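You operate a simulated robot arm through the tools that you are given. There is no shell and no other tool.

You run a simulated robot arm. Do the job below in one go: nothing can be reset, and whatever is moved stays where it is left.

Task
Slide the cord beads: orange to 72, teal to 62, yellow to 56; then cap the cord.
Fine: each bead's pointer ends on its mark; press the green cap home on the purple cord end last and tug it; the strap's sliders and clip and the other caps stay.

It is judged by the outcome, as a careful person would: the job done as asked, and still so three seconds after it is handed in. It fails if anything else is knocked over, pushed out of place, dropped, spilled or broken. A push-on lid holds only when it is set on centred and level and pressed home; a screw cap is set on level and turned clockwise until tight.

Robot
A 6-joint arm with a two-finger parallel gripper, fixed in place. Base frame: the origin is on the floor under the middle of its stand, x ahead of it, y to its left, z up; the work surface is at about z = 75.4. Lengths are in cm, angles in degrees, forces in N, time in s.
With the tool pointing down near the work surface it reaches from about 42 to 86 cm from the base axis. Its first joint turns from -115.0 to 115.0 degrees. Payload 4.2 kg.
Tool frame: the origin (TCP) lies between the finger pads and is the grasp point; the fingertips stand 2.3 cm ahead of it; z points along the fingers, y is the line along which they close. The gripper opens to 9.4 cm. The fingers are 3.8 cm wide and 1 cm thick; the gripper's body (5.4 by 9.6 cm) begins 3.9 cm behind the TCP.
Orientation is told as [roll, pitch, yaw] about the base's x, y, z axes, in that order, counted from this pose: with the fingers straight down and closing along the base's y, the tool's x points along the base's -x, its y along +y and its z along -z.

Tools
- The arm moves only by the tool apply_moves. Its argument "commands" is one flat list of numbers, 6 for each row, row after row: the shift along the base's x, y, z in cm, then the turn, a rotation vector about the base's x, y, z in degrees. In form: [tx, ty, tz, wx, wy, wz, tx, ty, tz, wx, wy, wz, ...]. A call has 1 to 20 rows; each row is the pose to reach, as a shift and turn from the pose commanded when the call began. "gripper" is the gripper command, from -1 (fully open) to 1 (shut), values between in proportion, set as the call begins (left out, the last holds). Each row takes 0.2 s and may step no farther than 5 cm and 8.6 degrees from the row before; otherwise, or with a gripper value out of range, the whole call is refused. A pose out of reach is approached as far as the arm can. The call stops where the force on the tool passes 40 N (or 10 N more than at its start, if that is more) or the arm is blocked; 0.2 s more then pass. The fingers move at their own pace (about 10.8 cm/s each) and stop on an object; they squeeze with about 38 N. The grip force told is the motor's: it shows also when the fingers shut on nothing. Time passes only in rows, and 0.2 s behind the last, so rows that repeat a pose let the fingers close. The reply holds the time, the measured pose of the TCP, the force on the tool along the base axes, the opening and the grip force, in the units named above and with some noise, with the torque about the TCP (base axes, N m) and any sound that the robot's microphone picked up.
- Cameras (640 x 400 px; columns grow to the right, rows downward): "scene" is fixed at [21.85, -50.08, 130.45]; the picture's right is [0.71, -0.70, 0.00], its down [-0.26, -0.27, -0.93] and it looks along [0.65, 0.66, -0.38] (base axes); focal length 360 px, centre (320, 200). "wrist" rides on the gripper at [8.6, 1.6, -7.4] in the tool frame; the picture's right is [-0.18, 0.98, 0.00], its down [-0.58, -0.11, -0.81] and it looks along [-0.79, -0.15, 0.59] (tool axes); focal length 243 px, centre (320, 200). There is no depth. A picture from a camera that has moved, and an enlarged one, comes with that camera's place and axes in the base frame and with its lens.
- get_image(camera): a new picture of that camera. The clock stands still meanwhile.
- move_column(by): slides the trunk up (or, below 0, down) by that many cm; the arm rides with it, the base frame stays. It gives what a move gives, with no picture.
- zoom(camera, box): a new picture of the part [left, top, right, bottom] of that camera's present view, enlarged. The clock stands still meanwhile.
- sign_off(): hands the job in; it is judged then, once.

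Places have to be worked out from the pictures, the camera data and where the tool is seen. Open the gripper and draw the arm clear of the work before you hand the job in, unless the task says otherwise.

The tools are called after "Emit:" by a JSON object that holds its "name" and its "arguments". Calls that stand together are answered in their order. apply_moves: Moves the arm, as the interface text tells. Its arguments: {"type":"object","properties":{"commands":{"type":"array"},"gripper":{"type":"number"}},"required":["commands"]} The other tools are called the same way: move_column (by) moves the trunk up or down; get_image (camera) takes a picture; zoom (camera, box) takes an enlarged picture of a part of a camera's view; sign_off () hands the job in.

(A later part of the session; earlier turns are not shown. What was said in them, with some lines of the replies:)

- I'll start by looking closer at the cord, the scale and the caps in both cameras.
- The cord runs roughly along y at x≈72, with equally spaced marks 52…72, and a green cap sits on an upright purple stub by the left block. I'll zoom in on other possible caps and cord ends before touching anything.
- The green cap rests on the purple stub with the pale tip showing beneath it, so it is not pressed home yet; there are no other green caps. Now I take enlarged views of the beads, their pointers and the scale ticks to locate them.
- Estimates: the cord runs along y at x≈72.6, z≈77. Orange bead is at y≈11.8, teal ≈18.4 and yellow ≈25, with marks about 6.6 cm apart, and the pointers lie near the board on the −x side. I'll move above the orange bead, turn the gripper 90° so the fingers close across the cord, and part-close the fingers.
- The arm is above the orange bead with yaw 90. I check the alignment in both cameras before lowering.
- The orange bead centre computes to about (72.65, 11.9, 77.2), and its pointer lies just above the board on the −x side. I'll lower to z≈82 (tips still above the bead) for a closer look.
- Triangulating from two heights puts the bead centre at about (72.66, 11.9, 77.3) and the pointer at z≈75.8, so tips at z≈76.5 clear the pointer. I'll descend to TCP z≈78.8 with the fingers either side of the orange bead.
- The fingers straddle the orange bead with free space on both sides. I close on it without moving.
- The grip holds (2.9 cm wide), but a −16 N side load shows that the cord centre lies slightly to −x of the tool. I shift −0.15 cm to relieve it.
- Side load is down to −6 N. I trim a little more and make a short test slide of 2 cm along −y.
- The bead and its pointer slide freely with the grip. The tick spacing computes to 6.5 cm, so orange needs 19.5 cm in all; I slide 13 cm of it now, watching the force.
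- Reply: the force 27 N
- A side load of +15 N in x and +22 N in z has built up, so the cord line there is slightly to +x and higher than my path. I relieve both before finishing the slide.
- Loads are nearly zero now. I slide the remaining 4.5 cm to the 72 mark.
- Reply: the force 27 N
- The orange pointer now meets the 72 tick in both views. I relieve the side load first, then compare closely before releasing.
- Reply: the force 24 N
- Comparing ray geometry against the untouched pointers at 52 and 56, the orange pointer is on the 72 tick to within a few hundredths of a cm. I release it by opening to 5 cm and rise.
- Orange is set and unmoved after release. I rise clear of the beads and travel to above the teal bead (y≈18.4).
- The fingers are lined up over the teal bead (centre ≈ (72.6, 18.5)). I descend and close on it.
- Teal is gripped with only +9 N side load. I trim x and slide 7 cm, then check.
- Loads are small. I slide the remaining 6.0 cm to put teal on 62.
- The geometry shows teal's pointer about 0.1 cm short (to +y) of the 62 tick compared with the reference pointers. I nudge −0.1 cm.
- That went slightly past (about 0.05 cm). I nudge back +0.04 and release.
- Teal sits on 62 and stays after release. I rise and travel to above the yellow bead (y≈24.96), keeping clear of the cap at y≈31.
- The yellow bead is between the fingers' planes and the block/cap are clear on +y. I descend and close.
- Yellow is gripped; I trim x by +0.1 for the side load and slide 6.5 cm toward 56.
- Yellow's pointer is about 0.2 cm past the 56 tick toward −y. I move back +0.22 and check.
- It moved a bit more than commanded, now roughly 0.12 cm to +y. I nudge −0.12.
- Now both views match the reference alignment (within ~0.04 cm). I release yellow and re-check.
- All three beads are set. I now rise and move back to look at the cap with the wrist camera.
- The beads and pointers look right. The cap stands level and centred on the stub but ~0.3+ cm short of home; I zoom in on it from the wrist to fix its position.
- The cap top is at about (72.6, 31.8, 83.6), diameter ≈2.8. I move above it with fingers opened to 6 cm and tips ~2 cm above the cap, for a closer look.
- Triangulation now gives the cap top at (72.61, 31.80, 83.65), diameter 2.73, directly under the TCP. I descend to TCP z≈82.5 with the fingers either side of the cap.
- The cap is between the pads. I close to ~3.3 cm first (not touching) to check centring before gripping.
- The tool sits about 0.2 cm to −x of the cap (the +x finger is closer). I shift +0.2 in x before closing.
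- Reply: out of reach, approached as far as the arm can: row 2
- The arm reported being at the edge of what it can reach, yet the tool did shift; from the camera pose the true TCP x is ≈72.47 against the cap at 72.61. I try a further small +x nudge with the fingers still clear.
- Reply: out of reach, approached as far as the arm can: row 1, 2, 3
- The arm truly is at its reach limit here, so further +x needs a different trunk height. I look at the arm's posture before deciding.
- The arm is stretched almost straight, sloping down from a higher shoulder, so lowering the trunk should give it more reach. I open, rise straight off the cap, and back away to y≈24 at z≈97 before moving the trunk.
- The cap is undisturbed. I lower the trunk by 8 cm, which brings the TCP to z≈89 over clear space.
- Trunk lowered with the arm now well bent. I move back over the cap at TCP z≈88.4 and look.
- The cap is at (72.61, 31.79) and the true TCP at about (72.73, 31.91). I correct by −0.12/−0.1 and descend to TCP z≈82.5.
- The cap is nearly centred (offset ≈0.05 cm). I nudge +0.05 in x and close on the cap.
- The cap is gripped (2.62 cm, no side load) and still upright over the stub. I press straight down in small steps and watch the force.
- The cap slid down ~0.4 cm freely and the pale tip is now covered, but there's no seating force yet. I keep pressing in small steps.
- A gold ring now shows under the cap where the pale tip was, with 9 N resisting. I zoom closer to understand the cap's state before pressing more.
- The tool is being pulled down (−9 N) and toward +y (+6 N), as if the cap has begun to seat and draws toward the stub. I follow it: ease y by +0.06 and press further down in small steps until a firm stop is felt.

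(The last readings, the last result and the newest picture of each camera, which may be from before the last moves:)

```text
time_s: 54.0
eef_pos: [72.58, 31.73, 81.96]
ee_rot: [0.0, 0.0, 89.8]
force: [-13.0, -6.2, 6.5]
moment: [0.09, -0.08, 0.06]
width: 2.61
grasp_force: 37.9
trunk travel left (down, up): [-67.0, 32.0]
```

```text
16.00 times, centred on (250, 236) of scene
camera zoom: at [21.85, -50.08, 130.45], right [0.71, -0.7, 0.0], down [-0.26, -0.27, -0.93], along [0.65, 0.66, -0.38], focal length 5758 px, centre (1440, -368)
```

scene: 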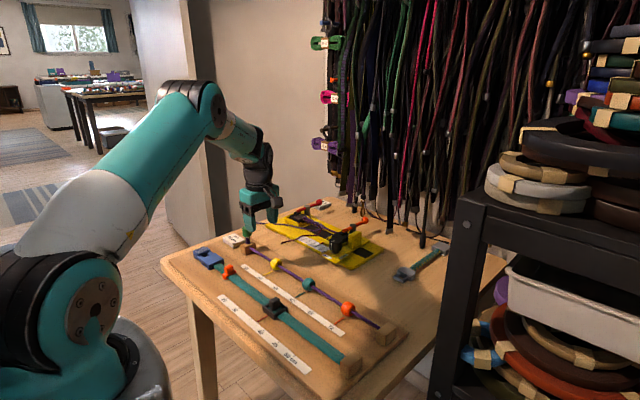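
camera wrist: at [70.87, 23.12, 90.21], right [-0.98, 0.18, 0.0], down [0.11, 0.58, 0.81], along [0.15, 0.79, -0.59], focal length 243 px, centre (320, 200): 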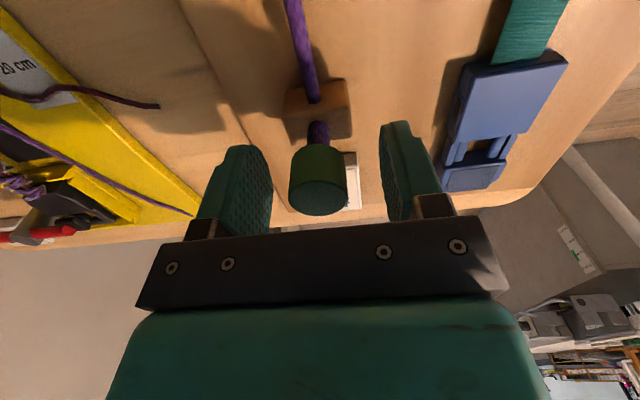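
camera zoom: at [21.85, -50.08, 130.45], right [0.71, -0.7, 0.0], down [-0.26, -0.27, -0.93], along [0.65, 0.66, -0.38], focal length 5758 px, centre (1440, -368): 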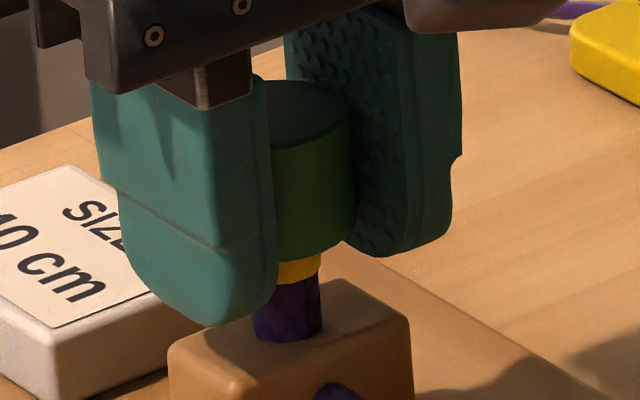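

The cap no longer moves with a further 0.2 cm of command, so it has met a firm stop. I press on to a stronger force to be sure it's home, trimming x for the side load.

Emit:
{"name": "apply_moves", "arguments": {"commands": [-0.1, -0.04, -0.1, 0, 0, 0, -0.1, -0.04, -0.2, 0, 0, 0, -0.1, -0.04, -0.3, 0, 0, 0, -0.1, -0.04, -0.3, 0, 0, 0]}}

Emit:
{"name": "zoom", "arguments": {"camera": "scene", "box": [238, 228, 262, 243]}}

```text
time_s: 55.0
eef_pos: [72.48, 31.8, 81.86]
ee_rot: [-0.2, -0.2, 90.0]
force: [-12.4, -10.7, 28.8]
moment: [0.12, -0.05, 0.03]
width: 2.61
grasp_force: 38.1
trunk travel left (down, up): [-67.0, 32.0]
```

```text
16.00 times, centred on (250, 236) of scene
camera zoom: at [21.85, -50.08, 130.45], right [0.71, -0.7, 0.0], down [-0.26, -0.27, -0.93], along [0.65, 0.66, -0.38], focal length 5758 px, centre (1440, -368)
```

zoom: 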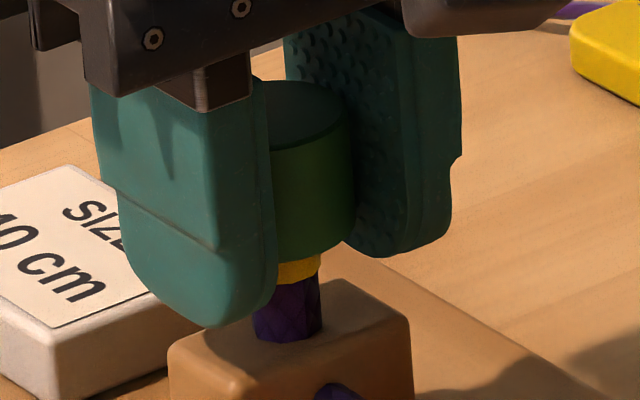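

It holds firmly against 29 N down without moving, with the gold ring showing: the cap is home. Now I relax the press and tug up gently to test it.

Emit:
{"name": "apply_moves", "arguments": {"commands": [-0.03, -0.03, 0.15, 0, 0, 0, -0.06, -0.05, 0.3, 0, 0, 0, -0.06, -0.05, 0.45, 0, 0, 0, -0.06, -0.05, 0.5, 0, 0, 0, -0.06, -0.05, 0.5, 0, 0, 0]}}

```text
time_s: 56.2
eef_pos: [72.52, 31.69, 81.91]
ee_rot: [0.0, 0.0, 89.9]
force: [22.7, 12.4, -1.8]
moment: [-0.04, 0.12, -0.05]
width: 2.59
grasp_force: 37.9
trunk travel left (down, up): [-67.0, 32.0]
```

Neutral in z now, but a side load appeared (+23, +12 N). I trim x and y back and add a small upward pull.

Emit:
{"name": "apply_moves", "arguments": {"commands": [0.06, 0.05, 0, 0, 0, 0, 0.09, 0.07, 0.05, 0, 0, 0, 0.09, 0.07, 0.1, 0, 0, 0, 0.09, 0.07, 0.1, 0, 0, 0]}}

```text
time_s: 57.2
eef_pos: [72.44, 31.74, 81.88]
ee_rot: [0.1, 0.0, 90.0]
force: [11.7, 6.4, -9.1]
moment: [-0.05, 0.05, 0.0]
width: 2.64
grasp_force: 38.0
trunk travel left (down, up): [-67.0, 32.0]
```

A 9 N upward tug holds without the cap moving. I pull slightly harder (about 15 N) and look.

Emit:
{"name": "apply_moves", "arguments": {"commands": [0.06, 0.03, 0.04, 0, 0, 0, 0.06, 0.03, 0.08, 0, 0, 0, 0.06, 0.03, 0.08, 0, 0, 0]}}

Emit:
{"name": "zoom", "arguments": {"camera": "scene", "box": [238, 228, 262, 243]}}

```text
time_s: 58.0
eef_pos: [72.58, 31.72, 82.11]
ee_rot: [0.0, 0.0, 90.0]
force: [-0.3, -0.2, 1.1]
moment: [0.02, 0.0, 0.01]
width: 2.65
grasp_force: 38.4
trunk travel left (down, up): [-67.0, 32.0]
```

```text
16.00 times, centred on (250, 236) of scene
camera zoom: at [21.85, -50.08, 130.45], right [0.71, -0.7, 0.0], down [-0.26, -0.27, -0.93], along [0.65, 0.66, -0.38], focal length 5758 px, centre (1440, -368)
```

zoom: 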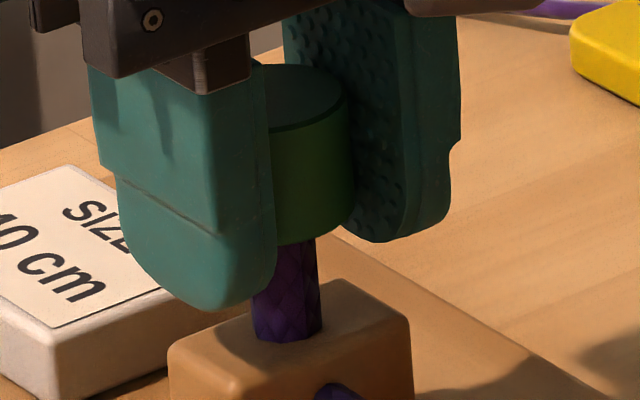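

The harder tug drew it back up ~0.25 cm and the gold ring vanished, so gold = seated, and I over-pulled or it wasn't pressed fully. The cap is still gripped, level and on the stub with no side load, so I check the alignment and press again, harder this time.

Emit:
{"name": "get_image", "arguments": {"camera": "wrist"}}

Emit:
{"name": "apply_moves", "arguments": {"commands": [0, 0, -0.1, 0, 0, 0, 0, 0, -0.2, 0, 0, 0, 0, 0, -0.3, 0, 0, 0, 0, 0, -0.3, 0, 0, 0]}}

Emit:
{"name": "zoom", "arguments": {"camera": "scene", "box": [238, 228, 262, 243]}}

```text
taken
camera wrist: at [71.05, 23.11, 89.66], right [-0.98, 0.18, 0.0], down [0.11, 0.58, 0.81], along [0.15, 0.79, -0.59], focal length 243 px, centre (320, 200)
```

wrist: 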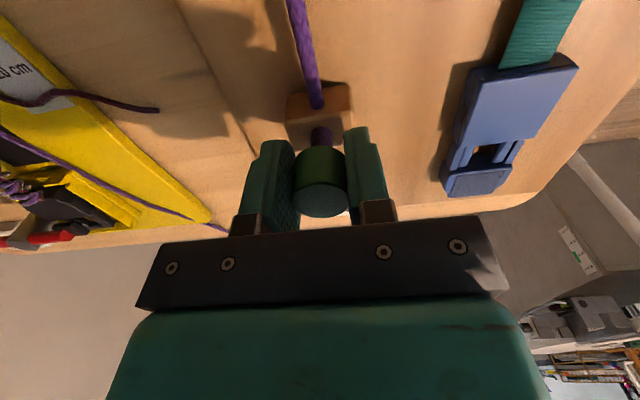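

```text
time_s: 59.0
eef_pos: [72.58, 31.66, 81.9]
ee_rot: [0.1, 0.0, 90.0]
force: [-5.9, -2.9, -0.8]
moment: [0.01, -0.07, 0.05]
width: 2.61
grasp_force: 37.7
trunk travel left (down, up): [-67.0, 32.0]
```

```text
16.00 times, centred on (250, 236) of scene
camera zoom: at [21.85, -50.08, 130.45], right [0.71, -0.7, 0.0], down [-0.26, -0.27, -0.93], along [0.65, 0.66, -0.38], focal length 5758 px, centre (1440, -368)
```

zoom: 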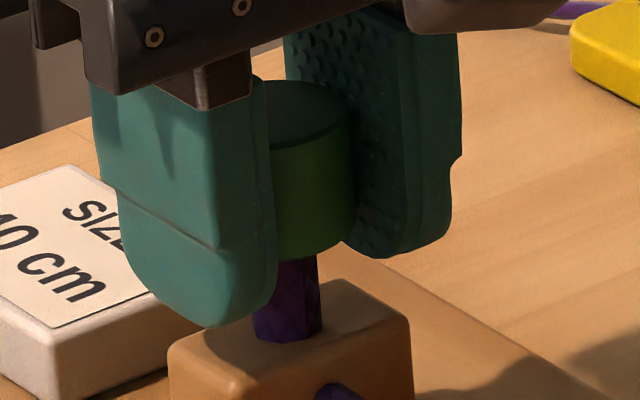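

The cap is back at the seating height but no gold ring yet and no press force. I press further down in small steps, up to roughly 35 N.

Emit:
{"name": "apply_moves", "arguments": {"commands": [-0.03, 0, -0.1, 0, 0, 0, -0.03, 0, -0.2, 0, 0, 0, -0.03, 0, -0.3, 0, 0, 0, -0.03, 0, -0.3, 0, 0, 0]}}

Emit:
{"name": "zoom", "arguments": {"camera": "scene", "box": [238, 228, 262, 243]}}

```text
time_s: 60.0
eef_pos: [72.53, 31.79, 82.0]
ee_rot: [-0.1, -0.1, 90.0]
force: [-14.8, -10.2, 21.9]
moment: [0.13, -0.07, 0.05]
width: 2.63
grasp_force: 38.5
trunk travel left (down, up): [-67.0, 32.0]
```

```text
16.00 times, centred on (250, 236) of scene
camera zoom: at [21.85, -50.08, 130.45], right [0.71, -0.7, 0.0], down [-0.26, -0.27, -0.93], along [0.65, 0.66, -0.38], focal length 5758 px, centre (1440, -368)
```

zoom: 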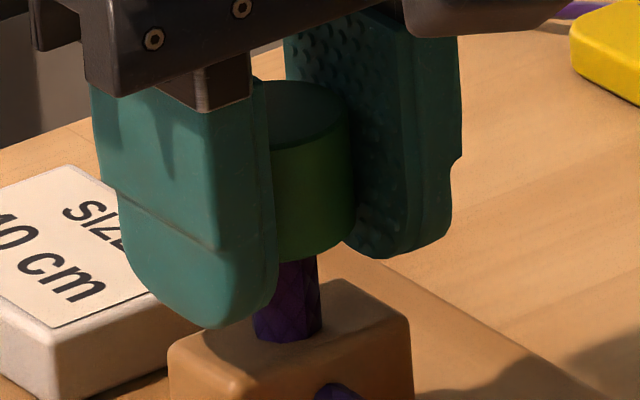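

22 N of press but with a side load (−15, −10 N) and no gold ring: the cap is being pushed off-centre. I trim x and y to centre it while keeping the press.

Emit:
{"name": "apply_moves", "arguments": {"commands": [-0.06, -0.05, 0, 0, 0, 0, -0.1, -0.08, 0, 0, 0, 0, -0.1, -0.08, 0, 0, 0, 0]}}

Emit:
{"name": "zoom", "arguments": {"camera": "scene", "box": [238, 228, 262, 243]}}

Emit:
{"name": "zoom", "arguments": {"camera": "wrist", "box": [240, 110, 400, 210]}}

```text
time_s: 60.8
eef_pos: [72.47, 31.77, 81.71]
ee_rot: [-0.3, -0.2, 89.9]
force: [4.5, 2.5, 26.8]
moment: [0.05, 0.05, -0.01]
width: 2.63
grasp_force: 37.7
trunk travel left (down, up): [-67.0, 32.0]
```

```text
16.00 times, centred on (250, 236) of scene
camera zoom: at [21.85, -50.08, 130.45], right [0.71, -0.7, 0.0], down [-0.26, -0.27, -0.93], along [0.65, 0.66, -0.38], focal length 5758 px, centre (1440, -368)
```

zoom: 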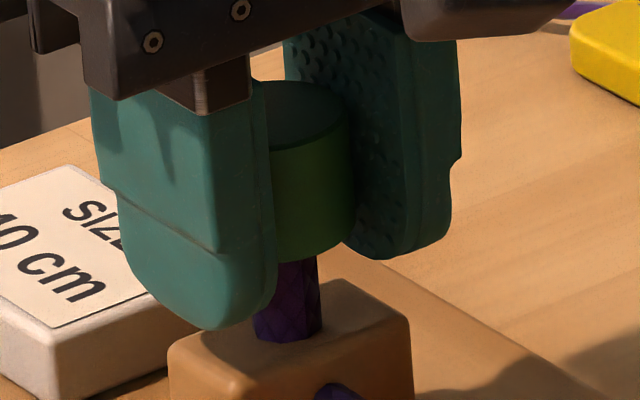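

```text
4.00 times, centred on (320, 160) of wrist
camera zoom: at [70.97, 23.04, 89.27], right [-0.98, 0.18, 0.0], down [0.11, 0.58, 0.81], along [0.15, 0.79, -0.59], focal length 970 px, centre (320, 360)
```

zoom: 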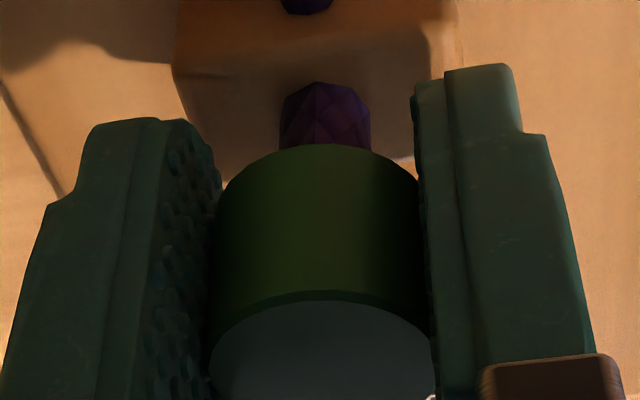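

The side load is gone and 27 N of press is on, but no gold ring. I relax to neutral and test with a very light pull to learn whether it's latched.

Emit:
{"name": "apply_moves", "arguments": {"commands": [0, 0, 0.12, 0, 0, 0, 0, 0, 0.25, 0, 0, 0, 0, 0, 0.35, 0, 0, 0, 0, 0, 0.35, 0, 0, 0]}}

Emit:
{"name": "zoom", "arguments": {"camera": "scene", "box": [238, 228, 262, 243]}}

```text
time_s: 61.8
eef_pos: [72.5, 31.68, 81.8]
ee_rot: [-0.1, 0.0, 89.9]
force: [25.0, 9.6, -3.1]
moment: [-0.06, 0.15, -0.11]
width: 2.61
grasp_force: 37.6
trunk travel left (down, up): [-67.0, 32.0]
```

```text
16.00 times, centred on (250, 236) of scene
camera zoom: at [21.85, -50.08, 130.45], right [0.71, -0.7, 0.0], down [-0.26, -0.27, -0.93], along [0.65, 0.66, -0.38], focal length 5758 px, centre (1440, -368)
```

zoom: 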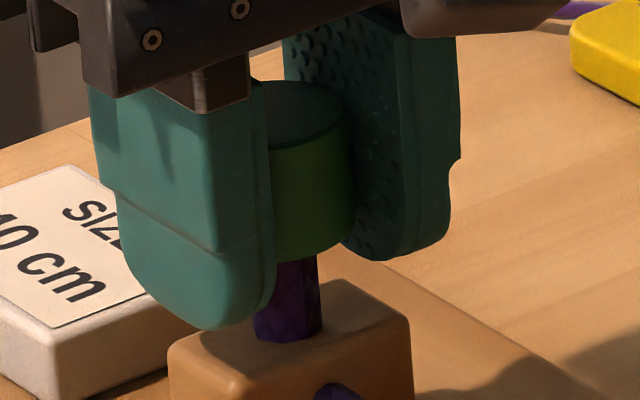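

The z load is near zero but x shows +25 N, so I trim x/y toward zero before any pull.

Emit:
{"name": "apply_moves", "arguments": {"commands": [0.06, 0.03, 0, 0, 0, 0, 0.11, 0.05, 0, 0, 0, 0, 0.11, 0.05, 0, 0, 0, 0]}}

```text
time_s: 62.6
eef_pos: [72.39, 31.72, 81.9]
ee_rot: [0.3, 0.0, 90.0]
force: [14.5, -0.9, -5.8]
moment: [0.01, 0.07, -0.05]
width: 2.61
grasp_force: 37.7
trunk travel left (down, up): [-67.0, 32.0]
```

Emit:
{"name": "apply_moves", "arguments": {"commands": [0.06, 0, 0, 0, 0, 0, 0.09, 0, 0, 0, 0, 0, 0.09, 0, 0, 0, 0, 0]}}

Emit:
{"name": "zoom", "arguments": {"camera": "scene", "box": [238, 228, 262, 243]}}

```text
time_s: 63.4
eef_pos: [72.48, 31.63, 81.83]
ee_rot: [0.3, 0.0, 89.8]
force: [5.9, -6.6, -8.2]
moment: [0.03, 0.0, 0.0]
width: 2.62
grasp_force: 38.1
trunk travel left (down, up): [-67.0, 32.0]
```

```text
16.00 times, centred on (250, 236) of scene
camera zoom: at [21.85, -50.08, 130.45], right [0.71, -0.7, 0.0], down [-0.26, -0.27, -0.93], along [0.65, 0.66, -0.38], focal length 5758 px, centre (1440, -368)
```

zoom: 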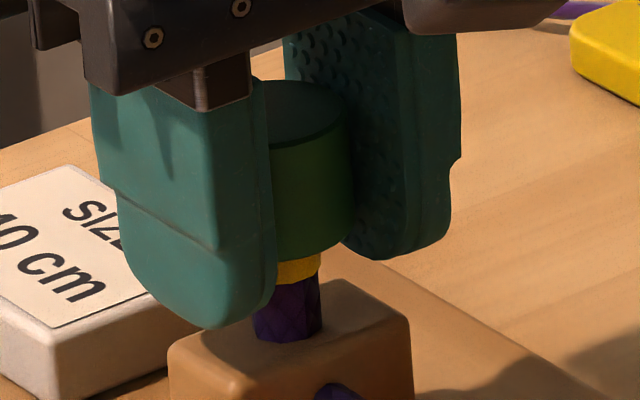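

The gold ring has appeared again, exactly when a light upward pull (−8 N) was on: it marks the cap as home and holding under the tug. That is enough; I relax the load and don't pull further.

Emit:
{"name": "apply_moves", "arguments": {"commands": [0.03, -0.03, -0.04, 0, 0, 0, 0.03, -0.03, -0.08, 0, 0, 0, 0.03, -0.03, -0.08, 0, 0, 0]}}

Emit:
{"name": "zoom", "arguments": {"camera": "scene", "box": [238, 228, 262, 243]}}

```text
time_s: 64.2
eef_pos: [72.55, 31.74, 81.88]
ee_rot: [0.0, 0.1, 90.1]
force: [-7.2, -9.0, -2.1]
moment: [0.06, -0.08, 0.05]
width: 2.61
grasp_force: 37.6
trunk travel left (down, up): [-67.0, 32.0]
```

```text
16.00 times, centred on (250, 236) of scene
camera zoom: at [21.85, -50.08, 130.45], right [0.71, -0.7, 0.0], down [-0.26, -0.27, -0.93], along [0.65, 0.66, -0.38], focal length 5758 px, centre (1440, -368)
```

zoom: 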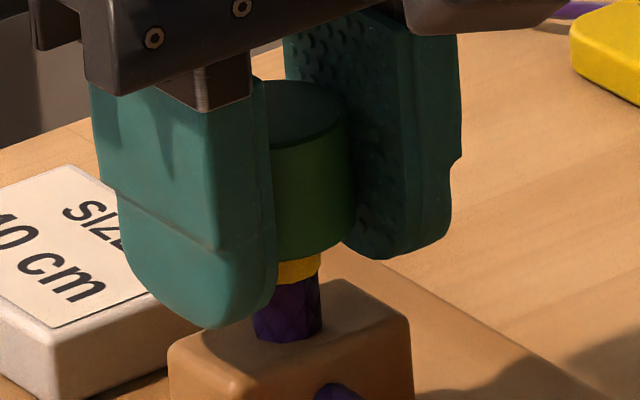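

The gold ring persists with the load relaxed to a few newtons. I open the fingers in place to release the cap.

Emit:
{"name": "apply_moves", "arguments": {"commands": [0, 0, 0, 0, 0, 0, 0, 0, 0, 0, 0, 0, 0, 0, 0, 0, 0, 0], "gripper": -0.28}}

Emit:
{"name": "zoom", "arguments": {"camera": "scene", "box": [238, 228, 262, 243]}}

Emit:
{"name": "zoom", "arguments": {"camera": "wrist", "box": [240, 110, 400, 210]}}

```text
time_s: 65.0
eef_pos: [72.65, 31.73, 81.82]
ee_rot: [0.0, -0.1, 89.9]
force: [-0.1, 0.1, -0.5]
moment: [0.0, 0.01, -0.01]
width: 6.01
grasp_force: 0.0
trunk travel left (down, up): [-67.0, 32.0]
```

```text
16.00 times, centred on (250, 236) of scene
camera zoom: at [21.85, -50.08, 130.45], right [0.71, -0.7, 0.0], down [-0.26, -0.27, -0.93], along [0.65, 0.66, -0.38], focal length 5758 px, centre (1440, -368)
```

zoom: 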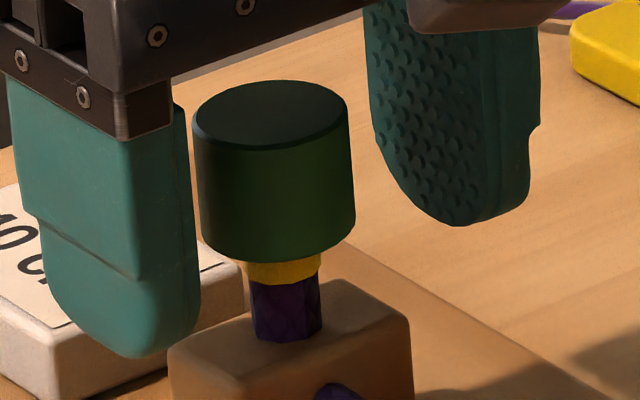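

```text
4.00 times, centred on (320, 160) of wrist
camera zoom: at [71.1, 23.08, 89.35], right [-0.98, 0.18, 0.0], down [0.11, 0.58, 0.81], along [0.15, 0.79, -0.59], focal length 970 px, centre (320, 360)
```

zoom: 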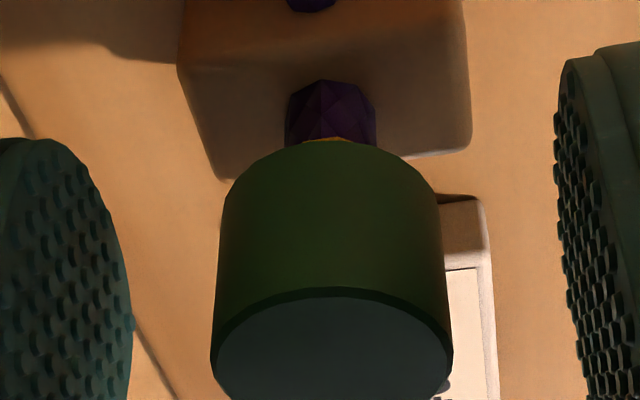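

The cap stays home, level and centred with the ring showing. I rise straight up and withdraw the arm clear of the work.

Emit:
{"name": "apply_moves", "arguments": {"commands": [0, 0, 1, 0, 0, 0, 0, 0, 2.5, 0, 0, 0, 0, 0, 4.5, 0, 0, 0, 0, 0, 6.5, 0, 0, 0, 0, 0, 9, 0, 0, 0, -1, -2, 12, 0, 0, 0, -3, -4, 15, 0, 0, 0, -6, -6, 18, 0, 0, 0, -9, -7, 20, 0, 0, 0, -12, -8, 22, 0, 0, 0, -14, -9, 24, 0, 0, 0, -14, -9, 24, 0, 0, 0]}}

Emit:
{"name": "get_image", "arguments": {"camera": "scene"}}

Emit:
{"name": "zoom", "arguments": {"camera": "scene", "box": [220, 215, 360, 302]}}

Emit:
{"name": "zoom", "arguments": {"camera": "scene", "box": [230, 222, 262, 242]}}

Emit:
{"name": "zoom", "arguments": {"camera": "scene", "box": [322, 312, 354, 332]}}

Emit:
{"name": "zoom", "arguments": {"camera": "scene", "box": [280, 282, 312, 302]}}

Emit:
{"name": "zoom", "arguments": {"camera": "scene", "box": [250, 264, 282, 284]}}

```text
time_s: 67.6
eef_pos: [58.57, 22.6, 105.77]
ee_rot: [-0.1, 0.0, 89.9]
force: [-0.3, -0.9, 0.5]
moment: [0.02, 0.0, 0.03]
width: 6.03
grasp_force: 0.0
trunk travel left (down, up): [-67.0, 32.0]
```

```text
taken
```

scene: 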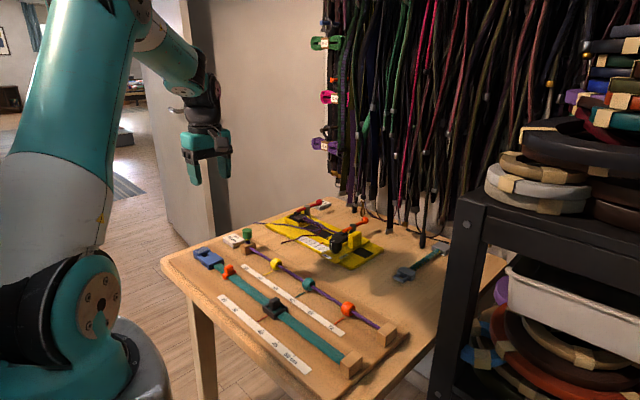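

```text
4.57 times, centred on (290, 258) of scene
camera zoom: at [21.85, -50.08, 130.45], right [0.71, -0.7, 0.0], down [-0.26, -0.27, -0.93], along [0.65, 0.66, -0.38], focal length 1645 px, centre (457, -67)
```

zoom: 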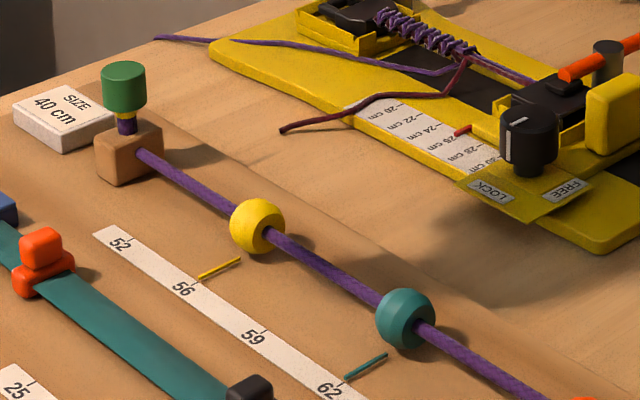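

```text
16.00 times, centred on (246, 232) of scene
camera zoom: at [21.85, -50.08, 130.45], right [0.71, -0.7, 0.0], down [-0.26, -0.27, -0.93], along [0.65, 0.66, -0.38], focal length 5758 px, centre (1504, -312)
```

zoom: 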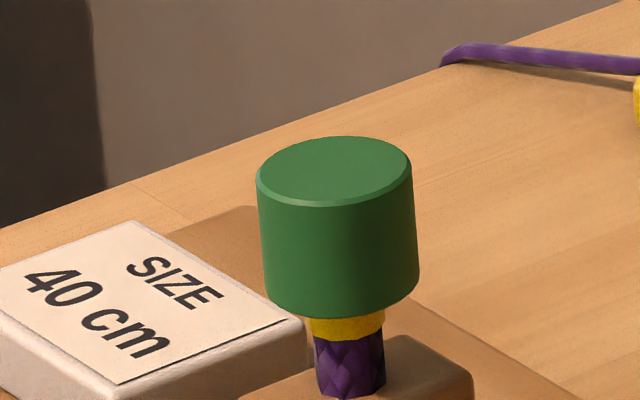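

```text
16.00 times, centred on (338, 322) of scene
camera zoom: at [21.85, -50.08, 130.45], right [0.71, -0.7, 0.0], down [-0.26, -0.27, -0.93], along [0.65, 0.66, -0.38], focal length 5758 px, centre (32, -1752)
```

zoom: 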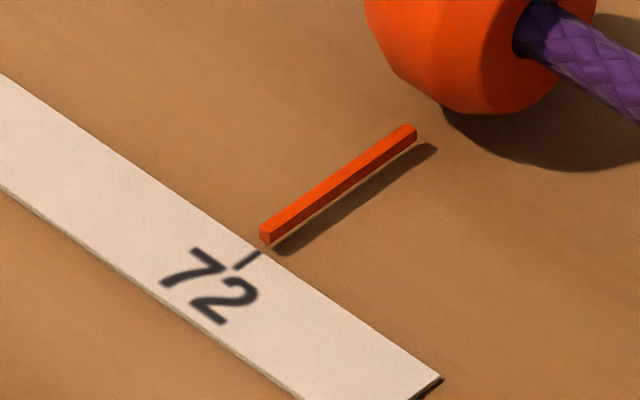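

```text
16.00 times, centred on (296, 292) of scene
camera zoom: at [21.85, -50.08, 130.45], right [0.71, -0.7, 0.0], down [-0.26, -0.27, -0.93], along [0.65, 0.66, -0.38], focal length 5758 px, centre (704, -1272)
```

zoom: 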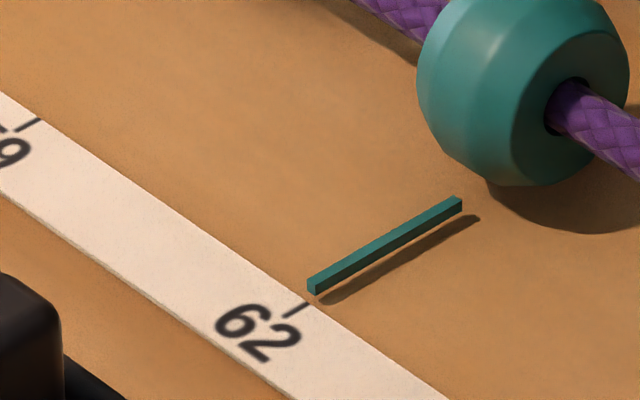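

```text
16.00 times, centred on (266, 274) of scene
camera zoom: at [21.85, -50.08, 130.45], right [0.71, -0.7, 0.0], down [-0.26, -0.27, -0.93], along [0.65, 0.66, -0.38], focal length 5758 px, centre (1184, -984)
```

zoom: 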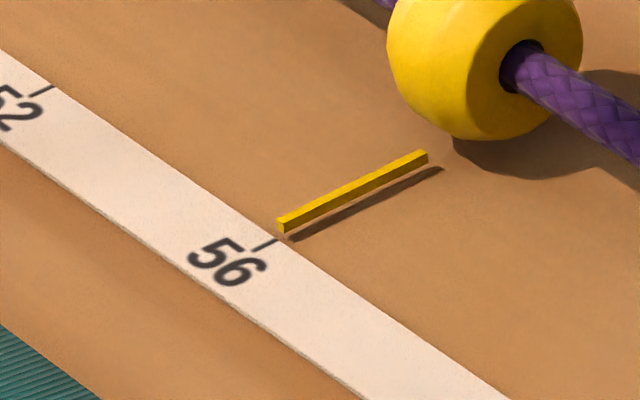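

All pointers sit on their marks (orange 72, teal 62, yellow 56). The cap is home and level with its ring showing after the tug, the strap parts are untouched, and the arm is clear with the gripper open. I hand the job in.

Emit:
{"name": "sign_off", "arguments": {}}

```text
The job is handed in.
```

The three beads are on their marks (orange at 72, teal at 62, yellow at 56), and the green cap was pressed onto the purple cord end last. I released the cap, opened the gripper, moved the arm clear and handed the job in.

- **Beads:** in the final pictures each pointer lines up with its tick to within about 0.05 cm.
- **Cap, first press:** it went home, but I then tugged too hard, and at somewhere above 9 N it pulled back up about 0.25 cm.
- **Cap, second press:** I pressed it down again to a firm stop at about 27 N. It then held a light tug of about 8 N without moving.
- **Gold ring:** a gold ring showed under the cap during that tug and stayed after release. I took it to mean the cap is seated, but nothing in the readings confirms that.
- **Trunk:** I lowered the trunk 8 cm to reach the cap and left it there.

The strap's sliders and clip and everything else on the table look unmoved in the final pictures.
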